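You operate a simulated robot arm through the tools that you are given. There is no shell and no other tool. Be economical: measure what you need, move in short steps, check, and stop when the job is done.

You run a simulated robot arm. Do the job below in one go: nothing can be reset, and whatever is moved stays where it is left.

TASK
Test the red lead and stand its plugs in the matching tray.
Fine: cable tester on, tall plug in A, short plug in B, press TEST once; GOOD tray if it reads GOOD, FAULT tray if OPEN. Set down upright: tall red plug, short red plug.

It is judged by the outcome, as a careful person would: the job done as asked, and still so three seconds after it is handed in. It fails if anything else is knocked over, pushed out of place, dropped, spilled or broken.

THE ROBOT
A 7-joint arm with a two-finger parallel gripper, fixed in place. Base frame: the origin is at the foot of the arm, x ahead of it, y to its left, z up; the work surface is at about z = 80.5. Units: cm, rad, N and s.
With the tool pointing down near the work surface it reaches from about 24 to 68 cm from the base axis. Its first joint turns from -1.152 to 1.152 rad. Payload 2.4 kg.
Tool frame: the origin (TCP) lies between the finger pads and is the grasp point; the fingertips stand 3 cm ahead of it; z points along the fingers, y is the line along which they close. The gripper opens to 9.4 cm. The fingers are 2.8 cm wide and 1 cm thick; the gripper's body (5 by 9.6 cm) begins 5.5 cm behind the TCP.
Orientation is that of the tool frame in the base frame, as [roll, pitch, yaw] about the fixed x, y, z axes, in that order (R = Rz(yaw) Ry(pitch) Rx(roll)). With the fingers straight down and closing along the base's y, the tool's x points along the base's -x, its y along +y and its z along -z.

THE INTERFACE
- The arm moves only by the tool apply_moves. Its argument "commands" is a list of rows, each a list of 7 numbers: the shift along the tool's x, y, z in units of 500 mm (1.0 is 500 mm), then the turn, a rotation vector about the tool's x, y, z in units of 120 degrees (1.0 is 120 degrees), then the finger opening in mm, from 0 to 94. In form: [[tx, ty, tz, ax, ay, az, gripper], ...]. A call has 1 to 12 rows; each row is the pose to reach, as a shift and turn from the pose commanded when the call began, along the tool's axes at that moment. A call with a number of a shift or a turn outside -1 to 1 is refused whole. Rows are played at 5 a second. More than 5 cm and 0.15 rad between two rows, or a gripper value outside its range, and nothing of the call is played. A pose out of reach is approached as far as the arm can. The call stops where the force on the tool passes 40 N (or 10 N more than at its start, if that is more) or the arm is blocked; 0.2 s more then pass. The fingers move at their own pace (about 15.3 cm/s each) and stop on an object; they squeeze with about 23 N. The grip force told is the motor's: it shows also when the fingers shut on nothing. Time passes only in rows, and 0.2 s behind the last, so rows that repeat a pose let the fingers close. The reply holds the time, the measured pose of the TCP, the force on the tool along the base axes, the opening and the grip force, in the units named above and with some noise, with the torque about the TCP (base axes, N m) and any sound that the robot's microphone picked up.
- Cameras (640 x 400 px; columns grow to the right, rows downward): "scene" is fixed at [3.35, 47.52, 142.87]; the picture's right is [-0.77, -0.64, 0.00], its down [-0.44, 0.52, -0.74] and it looks along [0.47, -0.56, -0.68] (base axes); focal length 337 px, centre (320, 200). "wrist" rides on the gripper at [7.6, 1.4, -10.2] in the tool frame; the picture's right is [-0.18, 0.98, 0.00], its down [-0.75, -0.14, -0.64] and it looks along [-0.63, -0.12, 0.77] (tool axes); focal length 243 px, centre (320, 200). There is no depth. A picture from a camera that has moved, and an enlarged one, comes with that camera's place and axes in the base frame and with its lens.
- get_image(camera): a new picture of that camera. No time passes.
- zoom(camera, box): a new picture of the part [left, top, right, bottom] of that camera's present view, enlarged. No time passes.
- job_done(): hands the job in; it is judged then, once.

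Work in short steps. Places have to be worked out from the pictures, the camera data and where the tool is seen: move nearer, look again, correct. Check each grasp and each placing, and mend what went wrong. You have 120 turns and 64 pictures in all, those below and enlarged ones among them. Open the gripper and draw the arm clear of the work before you hand the job in, unless the task says otherwise; then end with one line.

The tools are called after "Call:" as a command line: name --pt "numbers of a row" for each row, then --argument value for the rest, lists and objects as JSON in quotes. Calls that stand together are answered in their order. apply_moves: Moves the arm, as the interface text tells. Its arguments: {"type":"object","properties":{"commands":{"type":"array","items":{"type":"array","items":{"type":"number"}}}},"required":["commands"]} The other tools are called the same way: get_image (camera) takes a picture; zoom (camera, box) takes an enlarged picture of a part of a camera's view; job_done () hands the job in.

At the start:

```text
t: 0.0
eef_pos: [35.78, 22.61, 117.86]
tool_rot: [-3.14, 0.001, 3.14]
contact_force: [-0.6, 0.5, 0.1]
ft_torque: [-0.02, -0.02, 0.0]
finger_gap: 9.4
grasp_force: 0.1
```

scene: 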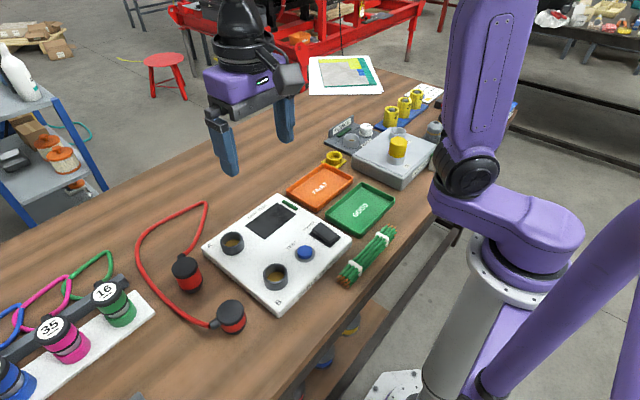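
wrist: 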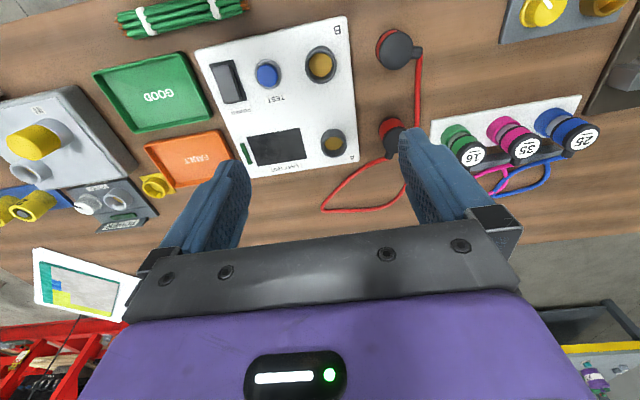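

I start by zooming on the tester and the red lead to see details.

Call:
zoom --camera "scene" --box '[120, 180, 400, 355]'

Call:
zoom --camera "wrist" --box '[80, 0, 480, 250]'

```text
2.29 times, centred on (260, 268) of scene
camera zoom: at [3.35, 47.52, 142.87], right [-0.77, -0.64, 0.0], down [-0.44, 0.52, -0.74], along [0.47, -0.56, -0.68], focal length 770 px, centre (457, 46)
```

zoom: 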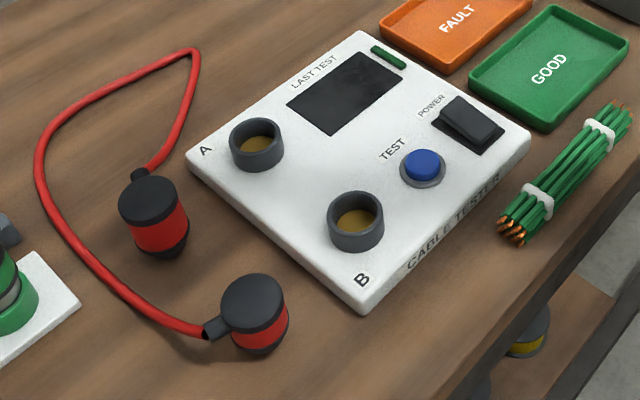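

```text
1.60 times, centred on (280, 125) of wrist
camera zoom: at [28.19, 23.89, 127.98], right [0.18, 0.98, 0.0], down [0.75, -0.14, 0.64], along [0.63, -0.12, -0.77], focal length 388 px, centre (384, 320)
```

zoom: 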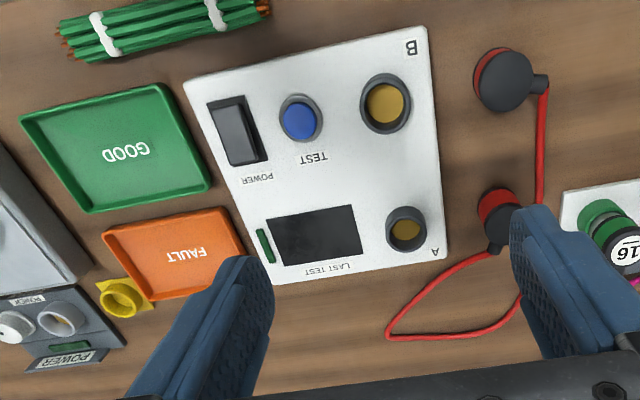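

Tall red plug is about (49.5,34) by A, short one about (35.7,34.8) by B; the tester looks off. I move closer over the switch for a better look.

Call:
apply_moves --pt "0 -0.053 0.064 0 0 0 94" --pt "0 -0.106 0.128 0 0 0 94" --pt "0 -0.159 0.192 0 0 0 94" --pt "0 -0.212 0.257 0 0 0 94" --pt "0 -0.212 0.257 0 0 0 0" --pt "0 -0.212 0.257 0 0 0 0" --pt "0 -0.212 0.257 0 0 0 0"

Call:
get_image --camera "wrist"

```text
t: 1.6
eef_pos: [35.76, 11.75, 105.04]
tool_rot: [-3.141, 0.0, 3.141]
contact_force: [0.3, 0.2, 0.1]
ft_torque: [-0.01, 0.0, 0.01]
finger_gap: 0.0
grasp_force: 22.7
```

```text
59 pictures are left
camera wrist: at [28.12, 13.09, 115.18], right [0.18, 0.98, 0.0], down [0.75, -0.14, 0.64], along [0.63, -0.12, -0.77], focal length 243 px, centre (320, 200)
```

wrist: 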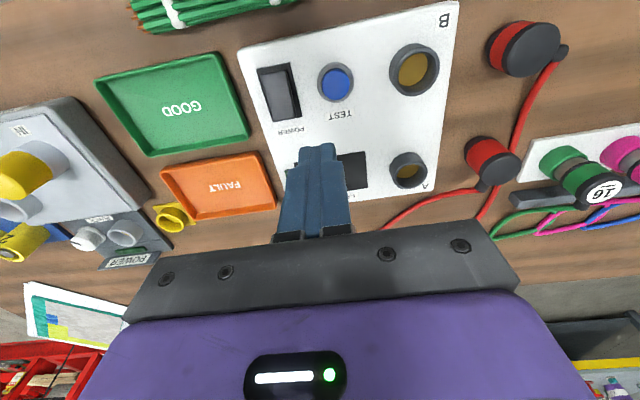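

Call:
zoom --camera "wrist" --box '[230, 40, 470, 190]'

Call:
zoom --camera "scene" --box '[270, 200, 366, 260]'

```text
2.67 times, centred on (350, 115) of wrist
camera zoom: at [28.12, 13.09, 115.18], right [0.18, 0.98, 0.0], down [0.75, -0.14, 0.64], along [0.63, -0.12, -0.77], focal length 647 px, centre (240, 427)
```

zoom: 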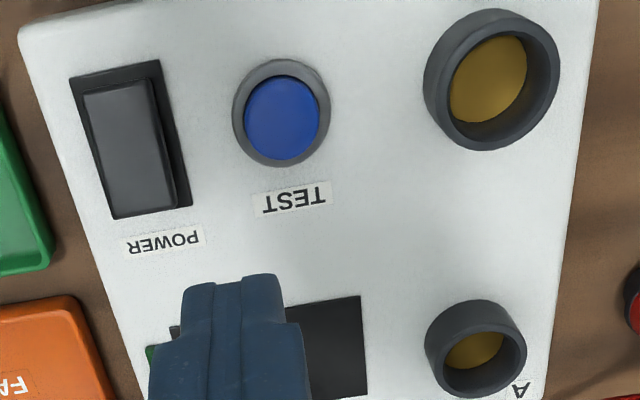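

```text
6.67 times, centred on (318, 230) of scene
camera zoom: at [3.35, 47.52, 142.87], right [-0.77, -0.64, 0.0], down [-0.44, 0.52, -0.74], along [0.47, -0.56, -0.68], focal length 2246 px, centre (333, 0)
```

zoom: 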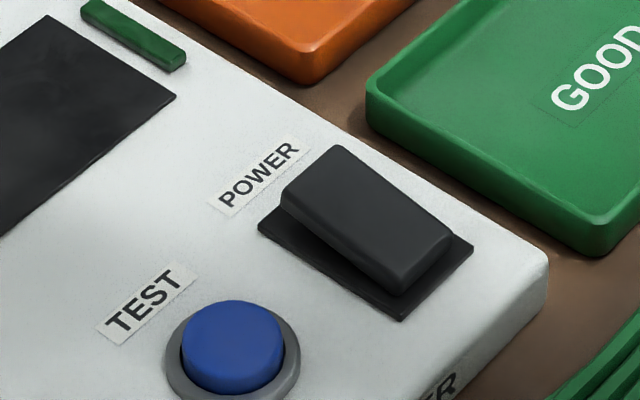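

Display and lamp are dark; the rocker's raised end is the one by the POWER label (+x end), about (38.8, 6.5). I bring the closed fingertips to just above it and look.

Call:
apply_moves --pt "-0.03 -0.053 0 0 0 0 0" --pt "-0.06 -0.105 0.03 0 0 0 0" --pt "-0.06 -0.105 0.12 0 0 0 0" --pt "-0.06 -0.105 0.2 0 0 0 0" --pt "-0.06 -0.105 0.28 0 0 0 0" --pt "-0.06 -0.105 0.28 0 0 0 0"

Call:
get_image --camera "wrist"

Call:
zoom --camera "scene" --box '[250, 180, 378, 260]'

```text
t: 3.0
eef_pos: [38.8, 6.82, 90.91]
tool_rot: [3.139, 0.0, -3.141]
contact_force: [-0.2, 0.0, -0.8]
ft_torque: [-0.02, 0.02, 0.0]
finger_gap: 0.02
grasp_force: 23.3
```

```text
56 pictures are left
camera wrist: at [31.18, 8.17, 101.05], right [0.18, 0.98, 0.0], down [0.75, -0.14, 0.64], along [0.63, -0.12, -0.77], focal length 243 px, centre (320, 200)
```

wrist: 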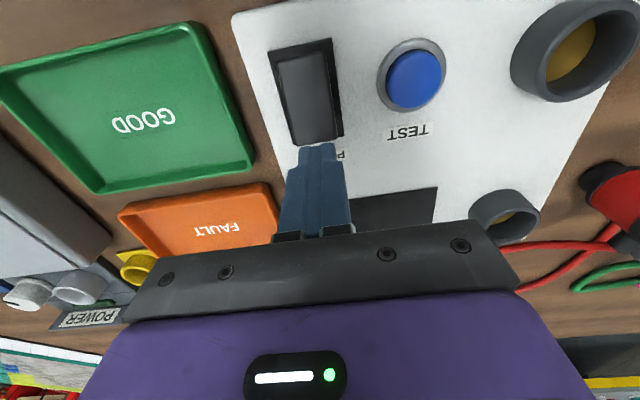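

```text
5.00 times, centred on (314, 220) of scene
camera zoom: at [3.35, 47.52, 142.87], right [-0.77, -0.64, 0.0], down [-0.44, 0.52, -0.74], along [0.47, -0.56, -0.68], focal length 1684 px, centre (350, 100)
```

zoom: 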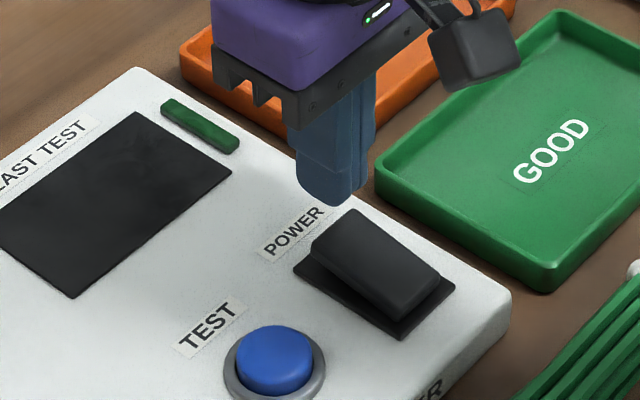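

Tip is lined up over the rocker's label end. I press down slowly, watching force.

Call:
apply_moves --pt "0.002 -0.004 0.02 0 0 0 0" --pt "0.002 -0.004 0.035 0 0 0 0" --pt "0.002 -0.004 0.045 0 0 0 0" --pt "0.002 -0.004 0.055 0 0 0 0" --pt "0.002 -0.004 0.065 0 0 0 0"

Call:
zoom --camera "scene" --box '[250, 180, 378, 260]'

```text
t: 4.2
eef_pos: [38.72, 6.4, 87.67]
tool_rot: [3.14, 0.0, 3.141]
contact_force: [-1.1, 0.4, 8.4]
ft_torque: [0.02, 0.15, -0.03]
finger_gap: 0.02
grasp_force: 22.8
```

```text
5.00 times, centred on (314, 220) of scene
camera zoom: at [3.34, 47.52, 142.87], right [-0.77, -0.64, 0.0], down [-0.44, 0.52, -0.74], along [0.47, -0.56, -0.68], focal length 1684 px, centre (350, 100)
```

zoom: 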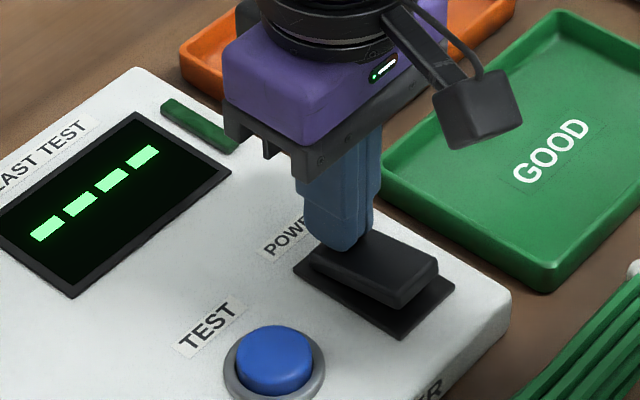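

The tester is on (display shows dashes). I retreat upward and move to view the plugs.

Call:
apply_moves --pt "0 0 -0.09 0 0 0 0" --pt "0 0 -0.18 0 0 0 0" --pt "0 0 -0.27 0 0 0 0" --pt "0 0 -0.35 0 0 0 0" --pt "0 0.09 -0.35 0 0 0 30" --pt "0 0.18 -0.35 0 0 0 60" --pt "0 0.27 -0.35 0 0 0 94" --pt "0 0.36 -0.35 0 0 0 94" --pt "0 0.45 -0.35 0 0 0 94" --pt "0 0.53 -0.35 0 0 0 94" --pt "0 0.53 -0.35 0 0 0 94"

Call:
get_image --camera "wrist"

Call:
get_image --camera "scene"

```text
t: 6.6
eef_pos: [38.6, 33.15, 105.31]
tool_rot: [-3.141, 0.0, -3.141]
contact_force: [-0.3, -0.5, 0.0]
ft_torque: [-0.03, 0.02, 0.0]
finger_gap: 9.41
grasp_force: 0.1
```

```text
53 pictures are left
camera wrist: at [30.93, 34.44, 115.5], right [0.18, 0.98, 0.0], down [0.75, -0.14, 0.64], along [0.63, -0.12, -0.77], focal length 243 px, centre (320, 200)
```

wrist: 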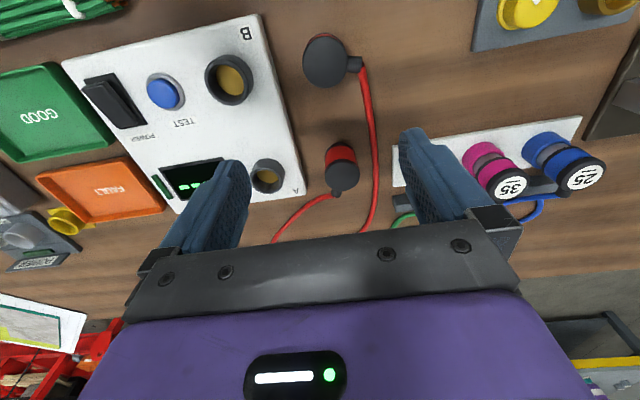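

```text
52 pictures are left
```

scene: 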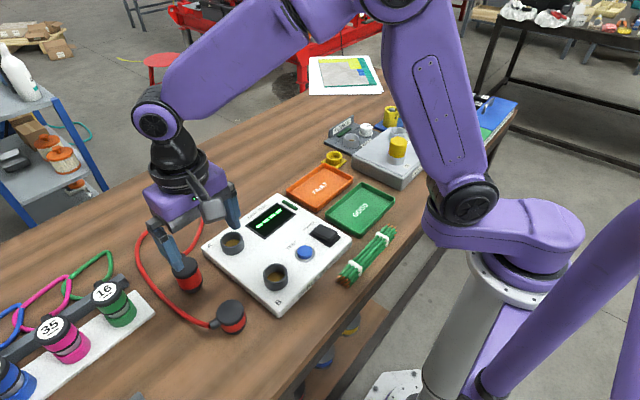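

Zooming in on both plugs for accurate positions.

Call:
zoom --camera "wrist" --box '[190, 20, 430, 250]'

Call:
zoom --camera "scene" --box '[80, 220, 272, 340]'

```text
1.74 times, centred on (310, 135) of wrist
camera zoom: at [30.93, 34.44, 115.5], right [0.18, 0.98, 0.0], down [0.75, -0.14, 0.64], along [0.63, -0.12, -0.77], focal length 422 px, centre (337, 313)
```

zoom: 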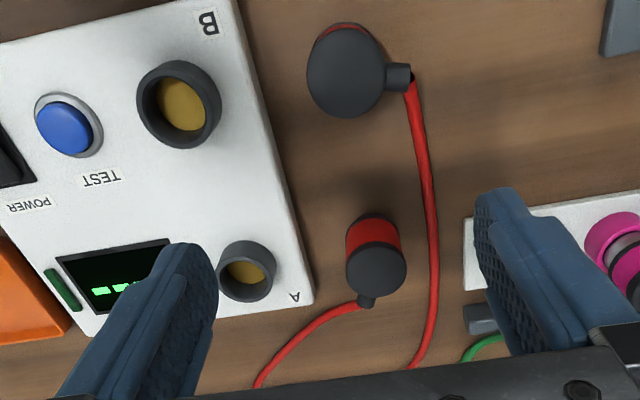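

```text
3.33 times, centred on (176, 280) of scene
camera zoom: at [3.35, 47.52, 142.87], right [-0.77, -0.64, 0.0], down [-0.44, 0.52, -0.74], along [0.47, -0.56, -0.68], focal length 1123 px, centre (800, -67)
```

zoom: 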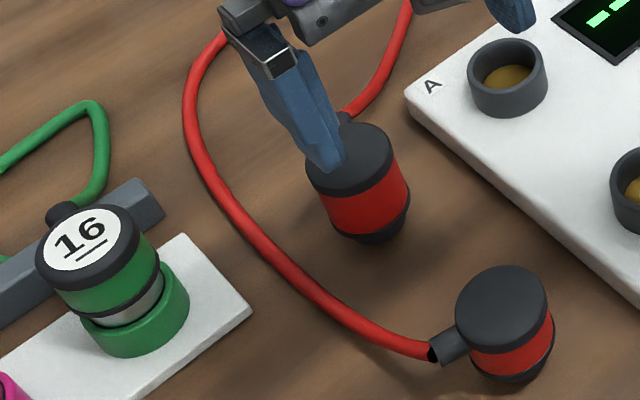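

Tall plug ≈ (49.4, 34.1), top ≈ 88.3; its cable exits toward +x so closing along y is clear. I move above it with fingers open.

Call:
apply_moves --pt "-0.08 0.01 0 0 0 0 94" --pt "-0.15 0.019 0 0 0 0 94" --pt "-0.216 0.019 0 0 0 0 94" --pt "-0.216 0.019 0.09 0 0 0 94" --pt "-0.216 0.019 0.18 0 0 0 94" --pt "-0.216 0.019 0.25 0 0 0 94" --pt "-0.216 0.019 0.25 0 0 0 94"

Call:
get_image --camera "wrist"

Call:
zoom --camera "scene" --box '[80, 190, 272, 310]'

```text
t: 8.2
eef_pos: [49.59, 33.94, 92.68]
tool_rot: [-3.141, 0.0, 3.139]
contact_force: [0.1, 0.1, 0.4]
ft_torque: [-0.02, -0.01, -0.01]
finger_gap: 9.39
grasp_force: 0.1
```

```text
49 pictures are left
camera wrist: at [41.95, 35.29, 102.76], right [0.18, 0.98, 0.0], down [0.75, -0.14, 0.64], along [0.63, -0.12, -0.77], focal length 243 px, centre (320, 200)
```

wrist: 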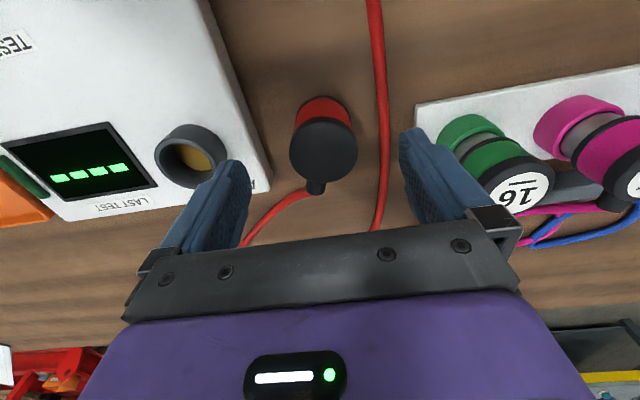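

```text
3.33 times, centred on (176, 250) of scene
camera zoom: at [3.36, 47.52, 142.87], right [-0.77, -0.64, 0.0], down [-0.44, 0.52, -0.74], along [0.47, -0.56, -0.68], focal length 1123 px, centre (800, 33)
```

zoom: 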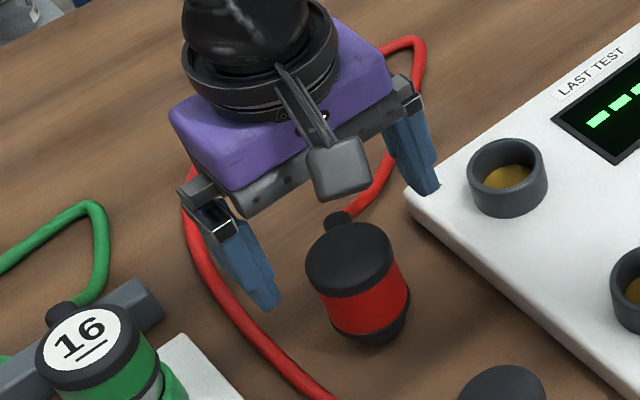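

Well centred. I narrow to 72 mm, descend to z≈86.4 and close.

Call:
apply_moves --pt "0 0.003 0 0 0 0 72" --pt "0 0.003 0.04 0 0 0 72" --pt "0 0.003 0.08 0 0 0 72" --pt "0 0.003 0.105 0 0 0 72" --pt "0 0.003 0.125 0 0 0 72" --pt "0 0.003 0.125 0 0 0 30" --pt "0 0.003 0.125 0 0 0 30" --pt "0 0.003 0.125 0 0 0 30"

```text
t: 10.0
eef_pos: [49.54, 34.25, 86.45]
tool_rot: [-3.141, -0.001, -3.141]
contact_force: [0.5, -0.2, 2.1]
ft_torque: [-0.04, -0.03, 0.03]
finger_gap: 5.15
grasp_force: 22.7
```

Gripped at 5.15 cm. I lift straight up 9 cm and check.

Call:
apply_moves --pt "0 0 -0.03 0 0 0 30" --pt "0 0 -0.07 0 0 0 30" --pt "0 0 -0.12 0 0 0 30" --pt "0 0 -0.18 0 0 0 30" --pt "0 0 -0.18 0 0 0 30"

Call:
get_image --camera "scene"

Call:
get_image --camera "wrist"

```text
t: 11.2
eef_pos: [49.43, 33.94, 95.43]
tool_rot: [-3.142, 0.0, -3.141]
contact_force: [1.2, -0.2, -2.4]
ft_torque: [0.01, -0.01, 0.0]
finger_gap: 5.15
grasp_force: 23.5
```

```text
47 pictures are left
```

scene: 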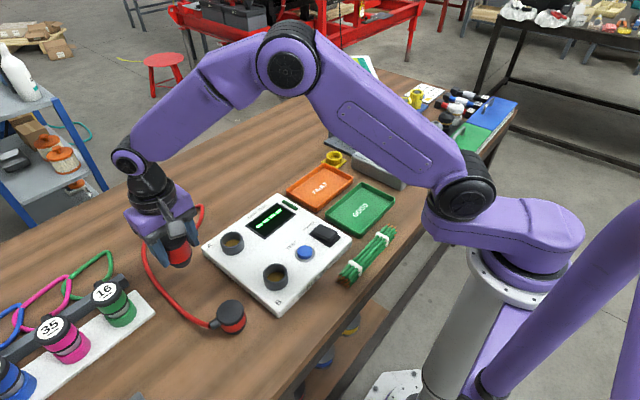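

```text
46 pictures are left
camera wrist: at [41.78, 35.43, 105.64], right [0.18, 0.98, 0.0], down [0.75, -0.14, 0.64], along [0.63, -0.12, -0.77], focal length 243 px, centre (320, 200)
```

wrist: 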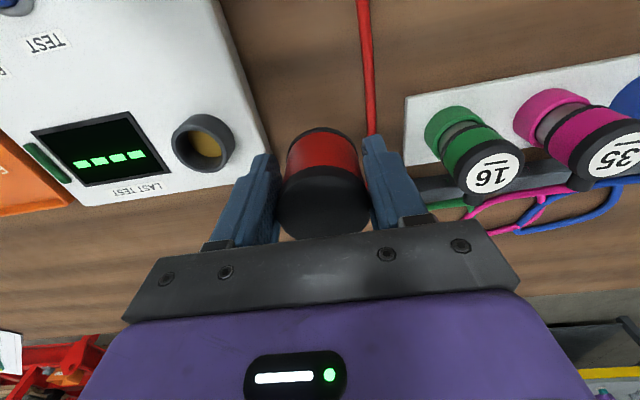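

Plug held upright. Zoom onto socket A to pin its location.

Call:
zoom --camera "wrist" --box '[140, 90, 300, 190]'

Call:
zoom --camera "scene" --box '[150, 200, 310, 300]'

```text
4.00 times, centred on (220, 140) of wrist
camera zoom: at [41.78, 35.43, 105.64], right [0.18, 0.98, 0.0], down [0.75, -0.14, 0.64], along [0.63, -0.12, -0.77], focal length 970 px, centre (720, 440)
```

zoom: 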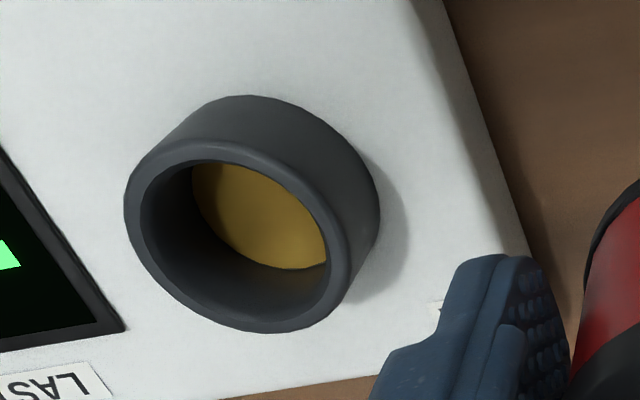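

```text
4.00 times, centred on (230, 250) of scene
camera zoom: at [3.36, 47.52, 142.87], right [-0.77, -0.64, 0.0], down [-0.44, 0.52, -0.74], along [0.47, -0.56, -0.68], focal length 1348 px, centre (680, 0)
```

zoom: 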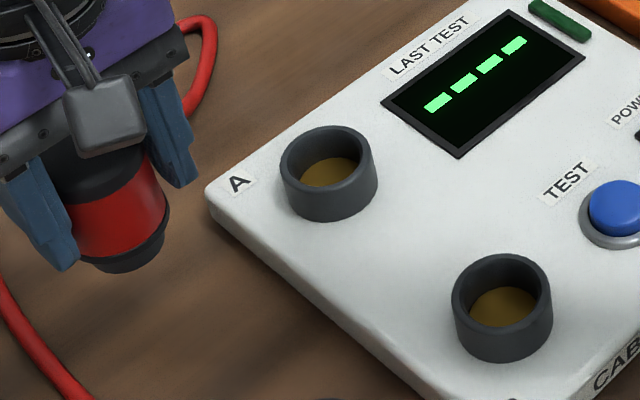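

Socket A's rim centre comes to about (50.1, 22.7), z≈85. I move the plug above it and look.

Call:
apply_moves --pt "0 -0.07 0 0 0 0 30" --pt "-0.006 -0.15 0 0 0 0 30" --pt "-0.013 -0.225 0 0 0 0 30" --pt "-0.013 -0.225 0 0 0 0 30"

Call:
get_image --camera "wrist"

Call:
zoom --camera "scene" --box '[150, 180, 310, 280]'

```text
t: 12.2
eef_pos: [50.07, 22.81, 95.63]
tool_rot: [3.14, -0.001, 3.141]
contact_force: [0.4, -0.9, -1.3]
ft_torque: [0.01, 0.02, -0.01]
finger_gap: 5.11
grasp_force: 22.5
```

```text
43 pictures are left
camera wrist: at [42.42, 24.16, 105.7], right [0.18, 0.98, 0.0], down [0.75, -0.14, 0.64], along [0.63, -0.12, -0.77], focal length 243 px, centre (320, 200)
```

wrist: 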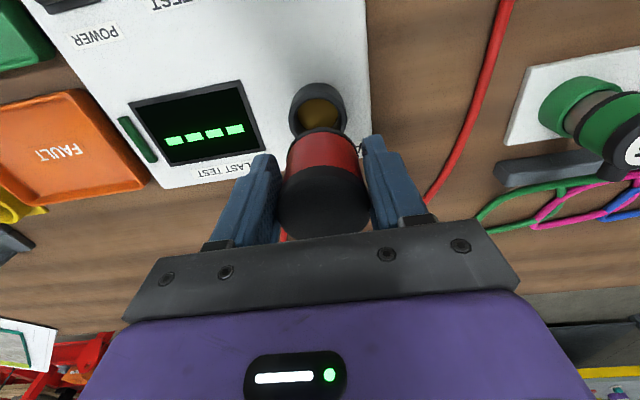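

```text
4.00 times, centred on (230, 230) of scene
camera zoom: at [3.36, 47.52, 142.87], right [-0.77, -0.64, 0.0], down [-0.44, 0.52, -0.74], along [0.47, -0.56, -0.68], focal length 1348 px, centre (680, 80)
```

zoom: 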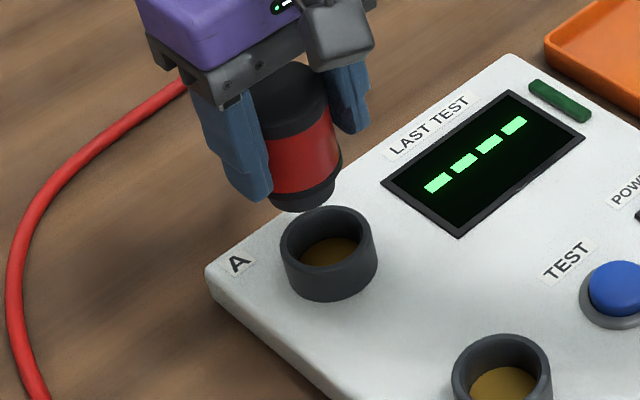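

Call:
zoom --camera "wrist" --box '[260, 70, 388, 150]'

```text
5.00 times, centred on (324, 110) of wrist
camera zoom: at [42.42, 24.16, 105.7], right [0.18, 0.98, 0.0], down [0.75, -0.14, 0.64], along [0.63, -0.12, -0.77], focal length 1213 px, centre (300, 650)
```

zoom: 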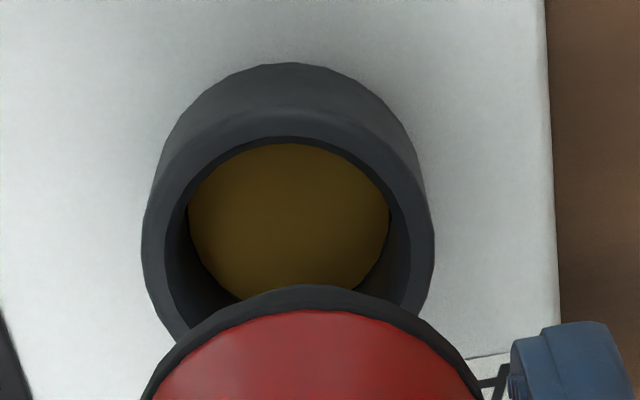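

Call:
zoom --camera "wrist" --box '[240, 110, 400, 240]'

Call:
zoom --camera "scene" --box '[180, 180, 260, 260]'

```text
3.08 times, centred on (320, 175) of wrist
camera zoom: at [42.42, 24.16, 105.7], right [0.18, 0.98, 0.0], down [0.75, -0.14, 0.64], along [0.63, -0.12, -0.77], focal length 746 px, centre (320, 277)
```

zoom: 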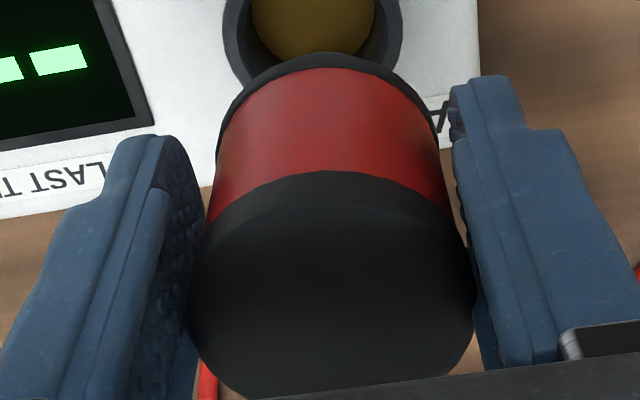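

```text
5.00 times, centred on (220, 220) of scene
camera zoom: at [3.36, 47.52, 142.87], right [-0.77, -0.64, 0.0], down [-0.44, 0.52, -0.74], along [0.47, -0.56, -0.68], focal length 1684 px, centre (820, 100)
```

zoom: 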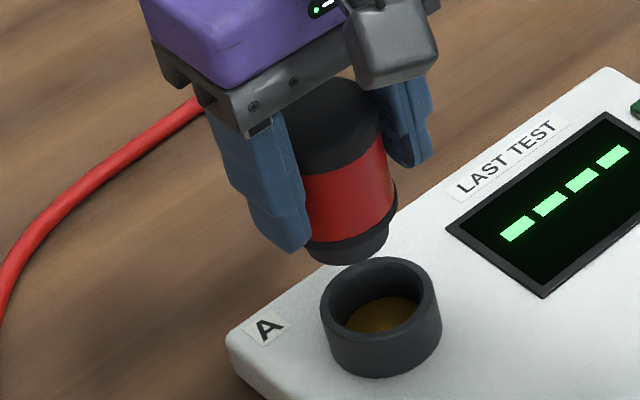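

I'll correct y slightly and lower so the tip is just above the rim, to compare plug tip and socket at the same depth.

Call:
apply_moves --pt "0 -0.007 0.03 0 0 0 30" --pt "0 -0.007 0.06 0 0 0 30" --pt "0 -0.007 0.066 0 0 0 30"

Call:
zoom --camera "wrist" --box '[240, 80, 400, 210]'

Call:
zoom --camera "scene" --box '[190, 200, 270, 280]'

```text
t: 13.0
eef_pos: [50.08, 22.44, 92.25]
tool_rot: [-3.141, -0.002, -3.141]
contact_force: [0.8, 0.2, -1.8]
ft_torque: [0.01, 0.04, -0.01]
finger_gap: 5.13
grasp_force: 22.9
```

```text
3.08 times, centred on (320, 145) of wrist
camera zoom: at [42.42, 23.78, 102.43], right [0.18, 0.98, 0.0], down [0.75, -0.14, 0.64], along [0.63, -0.12, -0.77], focal length 746 px, centre (320, 369)
```

zoom: 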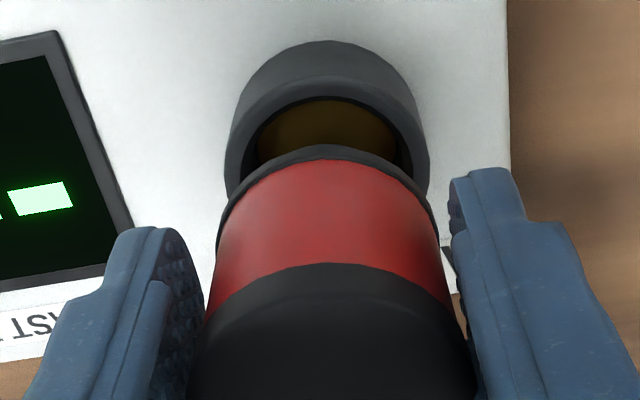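

```text
5.00 times, centred on (230, 240) of scene
camera zoom: at [3.36, 47.52, 142.87], right [-0.77, -0.64, 0.0], down [-0.44, 0.52, -0.74], along [0.47, -0.56, -0.68], focal length 1684 px, centre (770, 0)
```

zoom: 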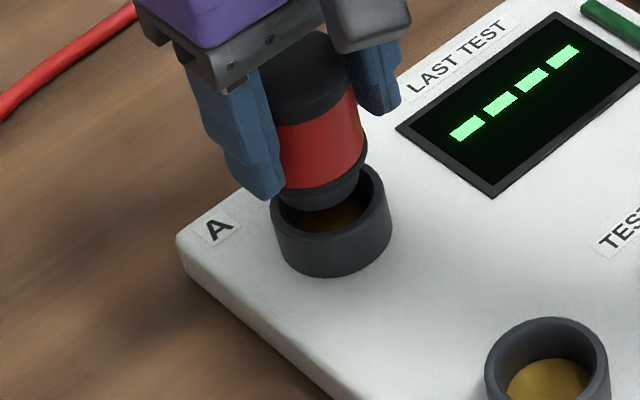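

Both views suggest the plug sits ~0.5 cm too far in +x relative to the socket. I raise a bit, shift x by −0.5, y by −0.1, and look again.

Call:
apply_moves --pt "0 0 -0.014 0 0 0 30" --pt "0.01 -0.002 -0.014 0 0 0 30" --pt "0.01 -0.002 -0.002 0 0 0 30" --pt "0.01 -0.002 -0.002 0 0 0 30"

Call:
zoom --camera "scene" --box '[200, 205, 264, 269]'

Call:
zoom --camera "wrist" --box '[270, 80, 370, 150]'

```text
t: 14.0
eef_pos: [49.52, 22.29, 92.26]
tool_rot: [-3.141, 0.001, -3.141]
contact_force: [0.3, -0.5, -0.8]
ft_torque: [-0.01, -0.01, -0.03]
finger_gap: 5.11
grasp_force: 23.2
```

```text
6.25 times, centred on (232, 237) of scene
camera zoom: at [3.36, 47.52, 142.87], right [-0.77, -0.64, 0.0], down [-0.44, 0.52, -0.74], along [0.47, -0.56, -0.68], focal length 2105 px, centre (870, -31)
```

zoom: 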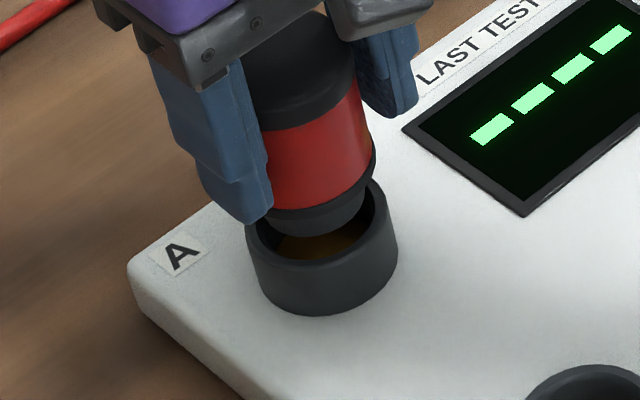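

```text
5.71 times, centred on (320, 115) of wrist
camera zoom: at [41.98, 23.72, 102.47], right [0.18, 0.98, 0.0], down [0.75, -0.14, 0.64], along [0.63, -0.12, -0.77], focal length 1386 px, centre (320, 686)
```

zoom: 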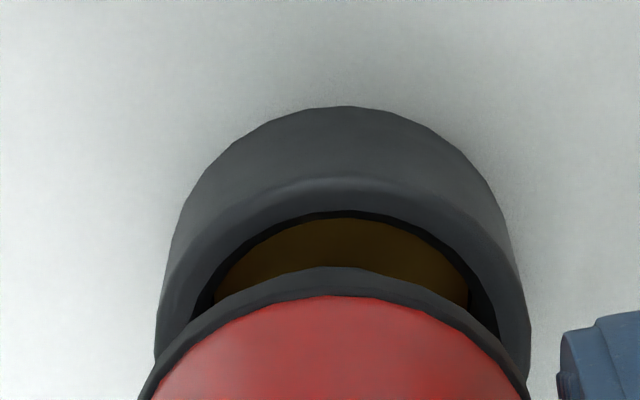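

Now the tip looks centred just above the rim. I lower in small steps, watching force.

Call:
apply_moves --pt "0 0.001 0.006 0 0 0 30" --pt "0 0.001 0.012 0 0 0 30" --pt "0 0.001 0.018 0 0 0 30" --pt "0 0.001 0.024 0 0 0 30"

```text
t: 15.0
eef_pos: [49.67, 22.48, 91.07]
tool_rot: [3.141, 0.0, 3.14]
contact_force: [0.4, 0.0, -1.6]
ft_torque: [0.0, 0.01, 0.01]
finger_gap: 5.12
grasp_force: 22.7
```

Call:
apply_moves --pt "0 0 0.005 0 0 0 30" --pt "0 0 0.01 0 0 0 30" --pt "0 0 0.015 0 0 0 30" --pt "0 0 0.02 0 0 0 30"

Call:
zoom --camera "scene" --box '[180, 205, 284, 269]'

```text
t: 16.0
eef_pos: [49.76, 22.32, 90.16]
tool_rot: [-3.141, -0.001, 3.14]
contact_force: [-0.9, 1.7, 0.2]
ft_torque: [0.08, 0.09, 0.03]
finger_gap: 5.15
grasp_force: 22.7
```

```text
6.15 times, centred on (232, 237) of scene
camera zoom: at [3.35, 47.52, 142.86], right [-0.77, -0.64, 0.0], down [-0.44, 0.52, -0.74], along [0.47, -0.56, -0.68], focal length 2073 px, centre (862, -28)
```

zoom: 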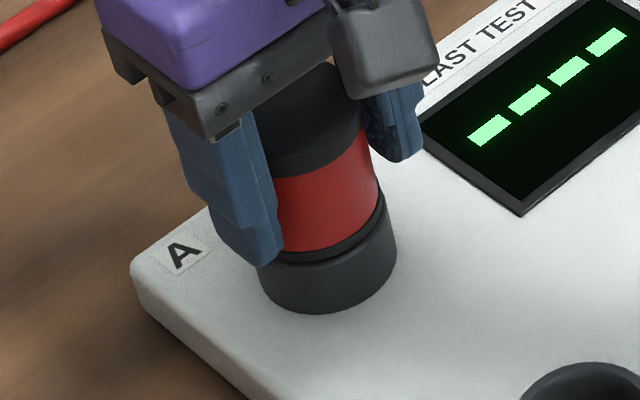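

The plug is entering the socket with lateral contact only slightly. I continue down until seated.

Call:
apply_moves --pt "0 0 0.005 0 0 0 30" --pt "0 0 0.01 0 0 0 30" --pt "0 0 0.015 0 0 0 30" --pt "0 0 0.02 0 0 0 30"

Call:
zoom --camera "scene" --box '[180, 205, 284, 269]'

```text
t: 17.0
eef_pos: [49.91, 22.49, 89.19]
tool_rot: [3.138, 0.006, 3.14]
contact_force: [11.2, 0.6, 25.6]
ft_torque: [-0.07, -0.23, 0.02]
finger_gap: 5.04
grasp_force: 22.4
```

```text
6.15 times, centred on (232, 237) of scene
camera zoom: at [3.34, 47.5, 142.87], right [-0.77, -0.64, 0.0], down [-0.44, 0.52, -0.74], along [0.47, -0.56, -0.68], focal length 2073 px, centre (862, -28)
```

zoom: 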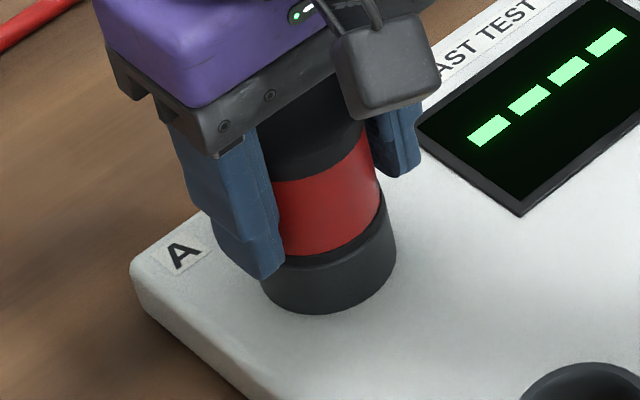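

Seated (25 N reaction). I relax slightly, open, and raise clear, then look.

Call:
apply_moves --pt "-0.003 0 -0.006 0 0 0 30" --pt "-0.003 0 -0.008 0 0 0 75" --pt "-0.003 0 -0.008 0 0 0 75" --pt "-0.003 0 -0.05 0 0 0 75" --pt "-0.003 0 -0.12 0 0 0 75" --pt "-0.003 0 -0.2 0 0 0 75" --pt "-0.003 0 -0.28 0 0 0 75" --pt "-0.003 0 -0.32 0 0 0 75"

Call:
zoom --camera "scene" --box '[120, 180, 376, 340]'

Call:
get_image --camera "wrist"

```text
t: 18.8
eef_pos: [49.71, 22.46, 105.06]
tool_rot: [-3.141, 0.0, -3.141]
contact_force: [0.2, -0.3, 0.0]
ft_torque: [0.0, 0.0, 0.0]
finger_gap: 7.47
grasp_force: 0.1
```

```text
2.50 times, centred on (248, 260) of scene
camera zoom: at [3.35, 47.52, 142.87], right [-0.77, -0.64, 0.0], down [-0.44, 0.52, -0.74], along [0.47, -0.56, -0.68], focal length 842 px, centre (500, 50)
```

zoom: 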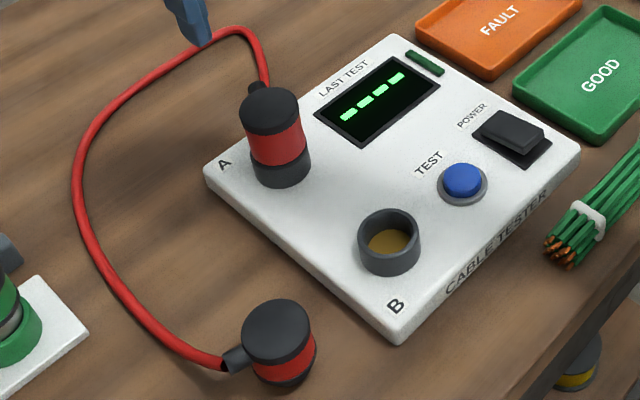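

```text
31 pictures are left
camera wrist: at [42.01, 23.89, 115.23], right [0.18, 0.98, 0.0], down [0.75, -0.14, 0.64], along [0.63, -0.12, -0.77], focal length 243 px, centre (320, 200)
```

wrist: 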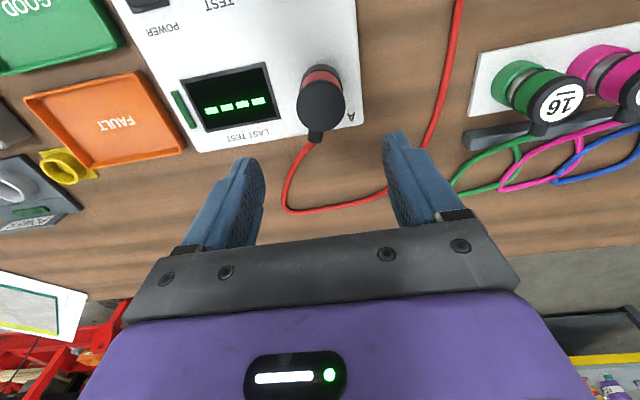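

Tall plug is in A. For the short plug (cable exits toward +y) I rotate the gripper 90° and move above it.

Call:
apply_moves --pt "0.025 0.02 0 0 0 -0.0682 80" --pt "0.05 0.042 0 0 0 -0.1364 90" --pt "0.075 0.063 0 0 0 -0.2046 94" --pt "0.1 0.084 0 0 0 -0.2728 94" --pt "0.125 0.105 0 0 0 -0.341 94" --pt "0.15 0.126 0 0 0 -0.4092 94" --pt "0.175 0.147 0 0 0 -0.4774 94" --pt "0.2 0.168 0 0 0 -0.5456 94" --pt "0.225 0.19 0 0 0 -0.6138 94" --pt "0.25 0.21 0 0 0 -0.682 94" --pt "0.272 0.23 0 0 0 -0.75 94" --pt "0.272 0.23 0 0 0 -0.75 94"

Call:
get_image --camera "wrist"

```text
t: 21.4
eef_pos: [36.2, 34.07, 105.04]
tool_rot: [-3.14, 0.002, -1.571]
contact_force: [0.8, -0.5, 0.4]
ft_torque: [-0.01, -0.03, -0.03]
finger_gap: 9.39
grasp_force: 0.0
```

```text
30 pictures are left
camera wrist: at [34.77, 26.39, 115.14], right [-0.98, 0.18, 0.0], down [0.14, 0.75, 0.64], along [0.12, 0.63, -0.77], focal length 243 px, centre (320, 200)
```

wrist: 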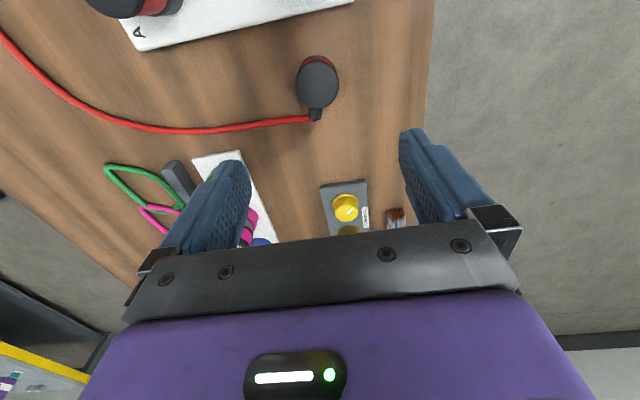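

Short plug ≈ (36.5, 33.9), top ≈ 85. I descend to TCP z≈86.5 (tips stay high enough to clear the socket rim later) and close.

Call:
apply_moves --pt "0.004 -0.006 0.08 0 0 0 94" --pt "0.004 -0.006 0.16 0 0 0 94" --pt "0.004 -0.006 0.24 0 0 0 80" --pt "0.004 -0.006 0.3 0 0 0 80" --pt "0.004 -0.006 0.34 0 0 0 80" --pt "0.004 -0.006 0.371 0 0 0 80" --pt "0.004 -0.006 0.371 0 0 0 80"

Call:
get_image --camera "wrist"

Call:
zoom --camera "scene" --box '[160, 240, 320, 340]'

```text
t: 23.0
eef_pos: [36.45, 33.72, 86.52]
tool_rot: [3.142, 0.0, -1.571]
contact_force: [-0.2, -0.5, -0.5]
ft_torque: [0.01, 0.01, 0.01]
finger_gap: 7.98
grasp_force: 0.0
```

```text
29 pictures are left
camera wrist: at [35.11, 25.99, 96.62], right [-0.98, 0.18, 0.0], down [0.14, 0.75, 0.64], along [0.12, 0.63, -0.77], focal length 243 px, centre (320, 200)
```

wrist: 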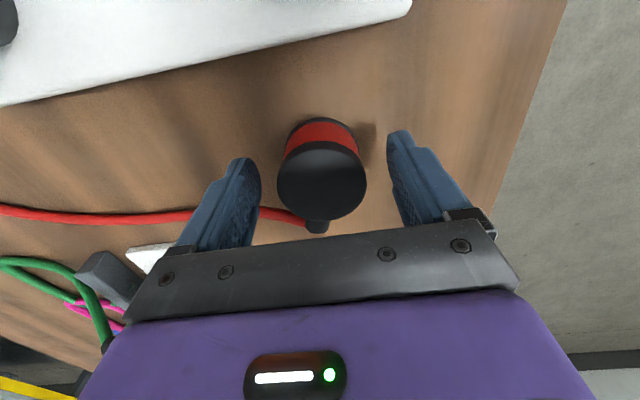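

```text
4.00 times, centred on (240, 290) of scene
camera zoom: at [3.35, 47.52, 142.87], right [-0.77, -0.64, 0.0], down [-0.44, 0.52, -0.74], along [0.47, -0.56, -0.68], focal length 1348 px, centre (640, -160)
```

zoom: 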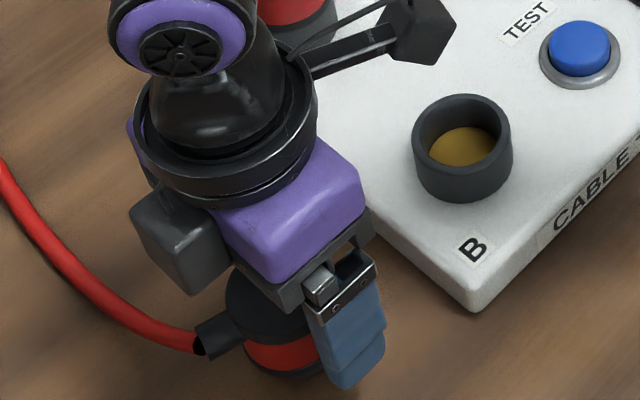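

Cap at (36.6, 34.1), top 85.2; aligned. Nudge y, close and lift slightly.

Call:
apply_moves --pt "-0.006 -0.003 0.002 0 0 0 80" --pt "-0.006 -0.003 0.002 0 0 0 30" --pt "-0.006 -0.003 0.002 0 0 0 30" --pt "-0.006 -0.003 0.002 0 0 0 30" --pt "-0.006 -0.003 -0.04 0 0 0 30" --pt "-0.006 -0.003 -0.1 0 0 0 30" --pt "-0.006 -0.003 -0.18 0 0 0 30" --pt "-0.006 -0.003 -0.18 0 0 0 30"

Call:
zoom --camera "scene" --box '[140, 200, 300, 320]'

Call:
get_image --camera "wrist"

```text
t: 24.8
eef_pos: [36.45, 33.78, 95.61]
tool_rot: [-3.14, 0.0, -1.57]
contact_force: [-0.3, -0.1, -0.5]
ft_torque: [-0.04, 0.04, -0.02]
finger_gap: 4.7
grasp_force: 23.0
```

```text
3.33 times, centred on (220, 260) of scene
camera zoom: at [3.36, 47.52, 142.87], right [-0.77, -0.64, 0.0], down [-0.44, 0.52, -0.74], along [0.47, -0.56, -0.68], focal length 1123 px, centre (653, 0)
```

zoom: 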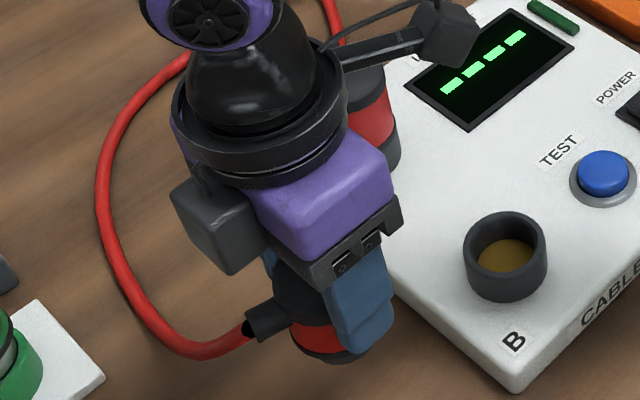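

```text
26 pictures are left
camera wrist: at [35.07, 26.14, 105.77], right [-0.98, 0.18, 0.0], down [0.14, 0.75, 0.64], along [0.12, 0.63, -0.77], focal length 243 px, centre (320, 200)
```

wrist: 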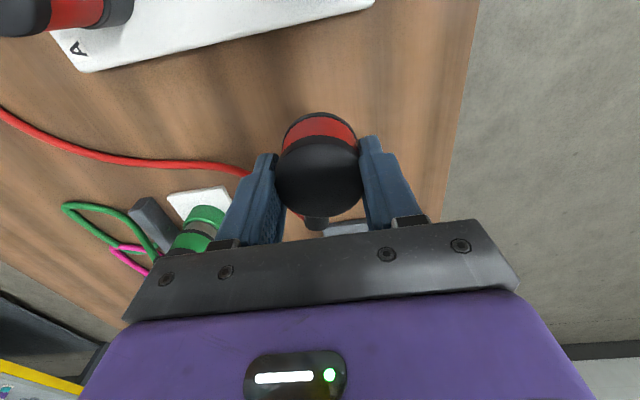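

Held. Socket B estimated at (36.25, 22.4); I carry the plug over it at a hover of ~1 cm above the rim.

Call:
apply_moves --pt "0.08 0.002 0 0 0 0 30" --pt "0.16 0.004 0 0 0 0 30" --pt "0.222 0.004 0 0 0 0 30" --pt "0.222 0.004 0.03 0 0 0 30" --pt "0.222 0.004 0.05 0 0 0 30" --pt "0.222 0.004 0.05 0 0 0 30"

Call:
zoom --camera "scene" --box '[224, 230, 328, 295]'

Call:
zoom --camera "wrist" --box '[240, 80, 400, 180]'

```text
t: 26.2
eef_pos: [36.37, 22.88, 93.06]
tool_rot: [3.142, 0.0, -1.572]
contact_force: [-0.4, -0.5, -1.8]
ft_torque: [-0.02, 0.03, 0.0]
finger_gap: 4.71
grasp_force: 23.4
```

```text
6.15 times, centred on (276, 262) of scene
camera zoom: at [3.36, 47.52, 142.87], right [-0.77, -0.64, 0.0], down [-0.44, 0.52, -0.74], along [0.47, -0.56, -0.68], focal length 2073 px, centre (591, -185)
```

zoom: 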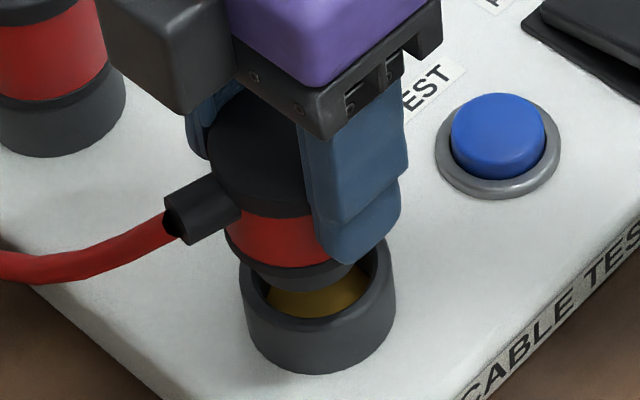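

```text
4.00 times, centred on (320, 130) of wrist
camera zoom: at [34.96, 15.19, 103.21], right [-0.98, 0.18, 0.0], down [0.14, 0.75, 0.64], along [0.12, 0.63, -0.77], focal length 970 px, centre (320, 480)
```

zoom: 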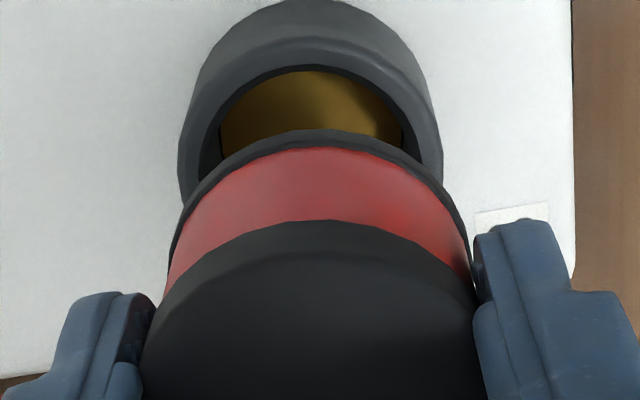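

Estimated correction: y −0.3. I apply it and lower by 0.7 cm, then recheck.

Call:
apply_moves --pt "0.006 0 0 0 0 0 30" --pt "0.006 0 0.008 0 0 0 30" --pt "0.006 0 0.014 0 0 0 30" --pt "0.006 0 0.014 0 0 0 30"

Call:
zoom --camera "scene" --box '[244, 245, 308, 285]'

Call:
zoom --camera "wrist" --box '[240, 70, 400, 170]'

```text
t: 27.2
eef_pos: [36.5, 22.46, 92.37]
tool_rot: [-3.141, 0.001, -1.572]
contact_force: [0.3, 0.0, -0.6]
ft_torque: [0.0, -0.02, 0.03]
finger_gap: 4.67
grasp_force: 22.9
```

```text
10.00 times, centred on (276, 265) of scene
camera zoom: at [3.36, 47.52, 142.87], right [-0.77, -0.64, 0.0], down [-0.44, 0.52, -0.74], along [0.47, -0.56, -0.68], focal length 3369 px, centre (760, -450)
```

zoom: 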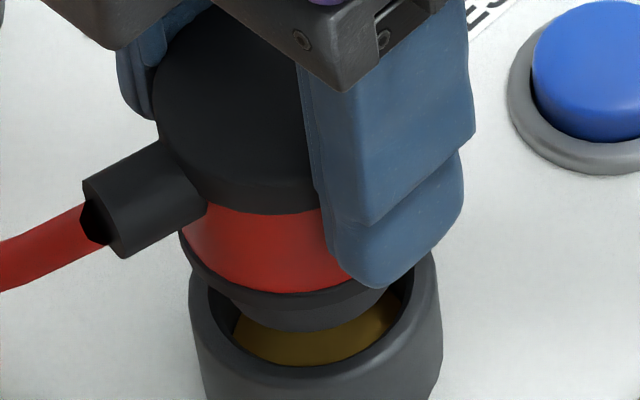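

```text
4.00 times, centred on (320, 120) of wrist
camera zoom: at [35.03, 14.85, 102.5], right [-0.98, 0.18, 0.0], down [0.14, 0.75, 0.64], along [0.12, 0.63, -0.77], focal length 970 px, centre (320, 520)
```

zoom: 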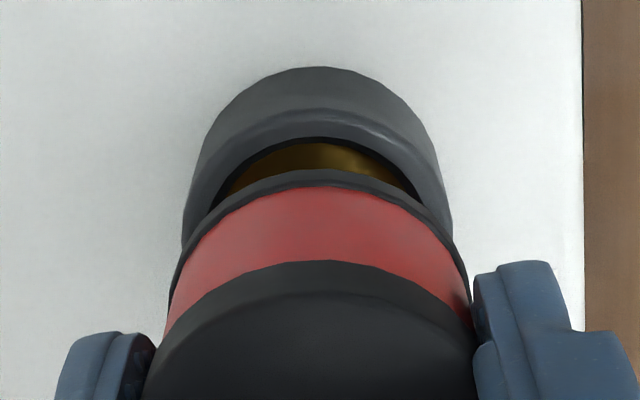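

Aligned in both views. I lower in small steps.

Call:
apply_moves --pt "0.001 0 0.006 0 0 0 30" --pt "0.002 0 0.012 0 0 0 30" --pt "0.002 0 0.018 0 0 0 30" --pt "0.002 0 0.024 0 0 0 30" --pt "0.002 0 0.03 0 0 0 30" --pt "0.002 0 0.036 0 0 0 30"

```text
t: 28.6
eef_pos: [36.45, 22.57, 90.43]
tool_rot: [3.141, 0.0, -1.571]
contact_force: [0.7, 1.0, -1.1]
ft_torque: [-0.03, 0.02, 0.02]
finger_gap: 4.69
grasp_force: 22.8
```

Call:
apply_moves --pt "0 0 0.006 0 0 0 30" --pt "0 0 0.012 0 0 0 30" --pt "0 0 0.018 0 0 0 30" --pt "0 0 0.023 0 0 0 30" --pt "0 0 0.028 0 0 0 30"

Call:
zoom --camera "scene" --box '[224, 230, 328, 295]'

```text
t: 29.8
eef_pos: [36.52, 22.62, 89.27]
tool_rot: [-3.14, 0.001, -1.571]
contact_force: [-2.4, -2.3, 23.9]
ft_torque: [-0.04, 0.03, -0.18]
finger_gap: 4.71
grasp_force: 23.0
```

```text
6.15 times, centred on (276, 262) of scene
camera zoom: at [3.32, 47.5, 142.88], right [-0.77, -0.64, 0.0], down [-0.44, 0.52, -0.74], along [0.47, -0.56, -0.68], focal length 2073 px, centre (591, -185)
```

zoom: 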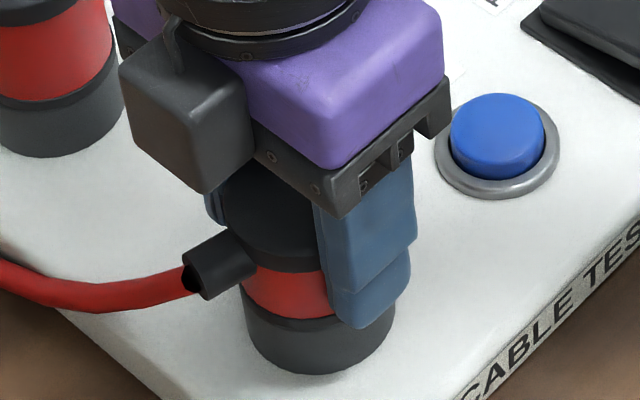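

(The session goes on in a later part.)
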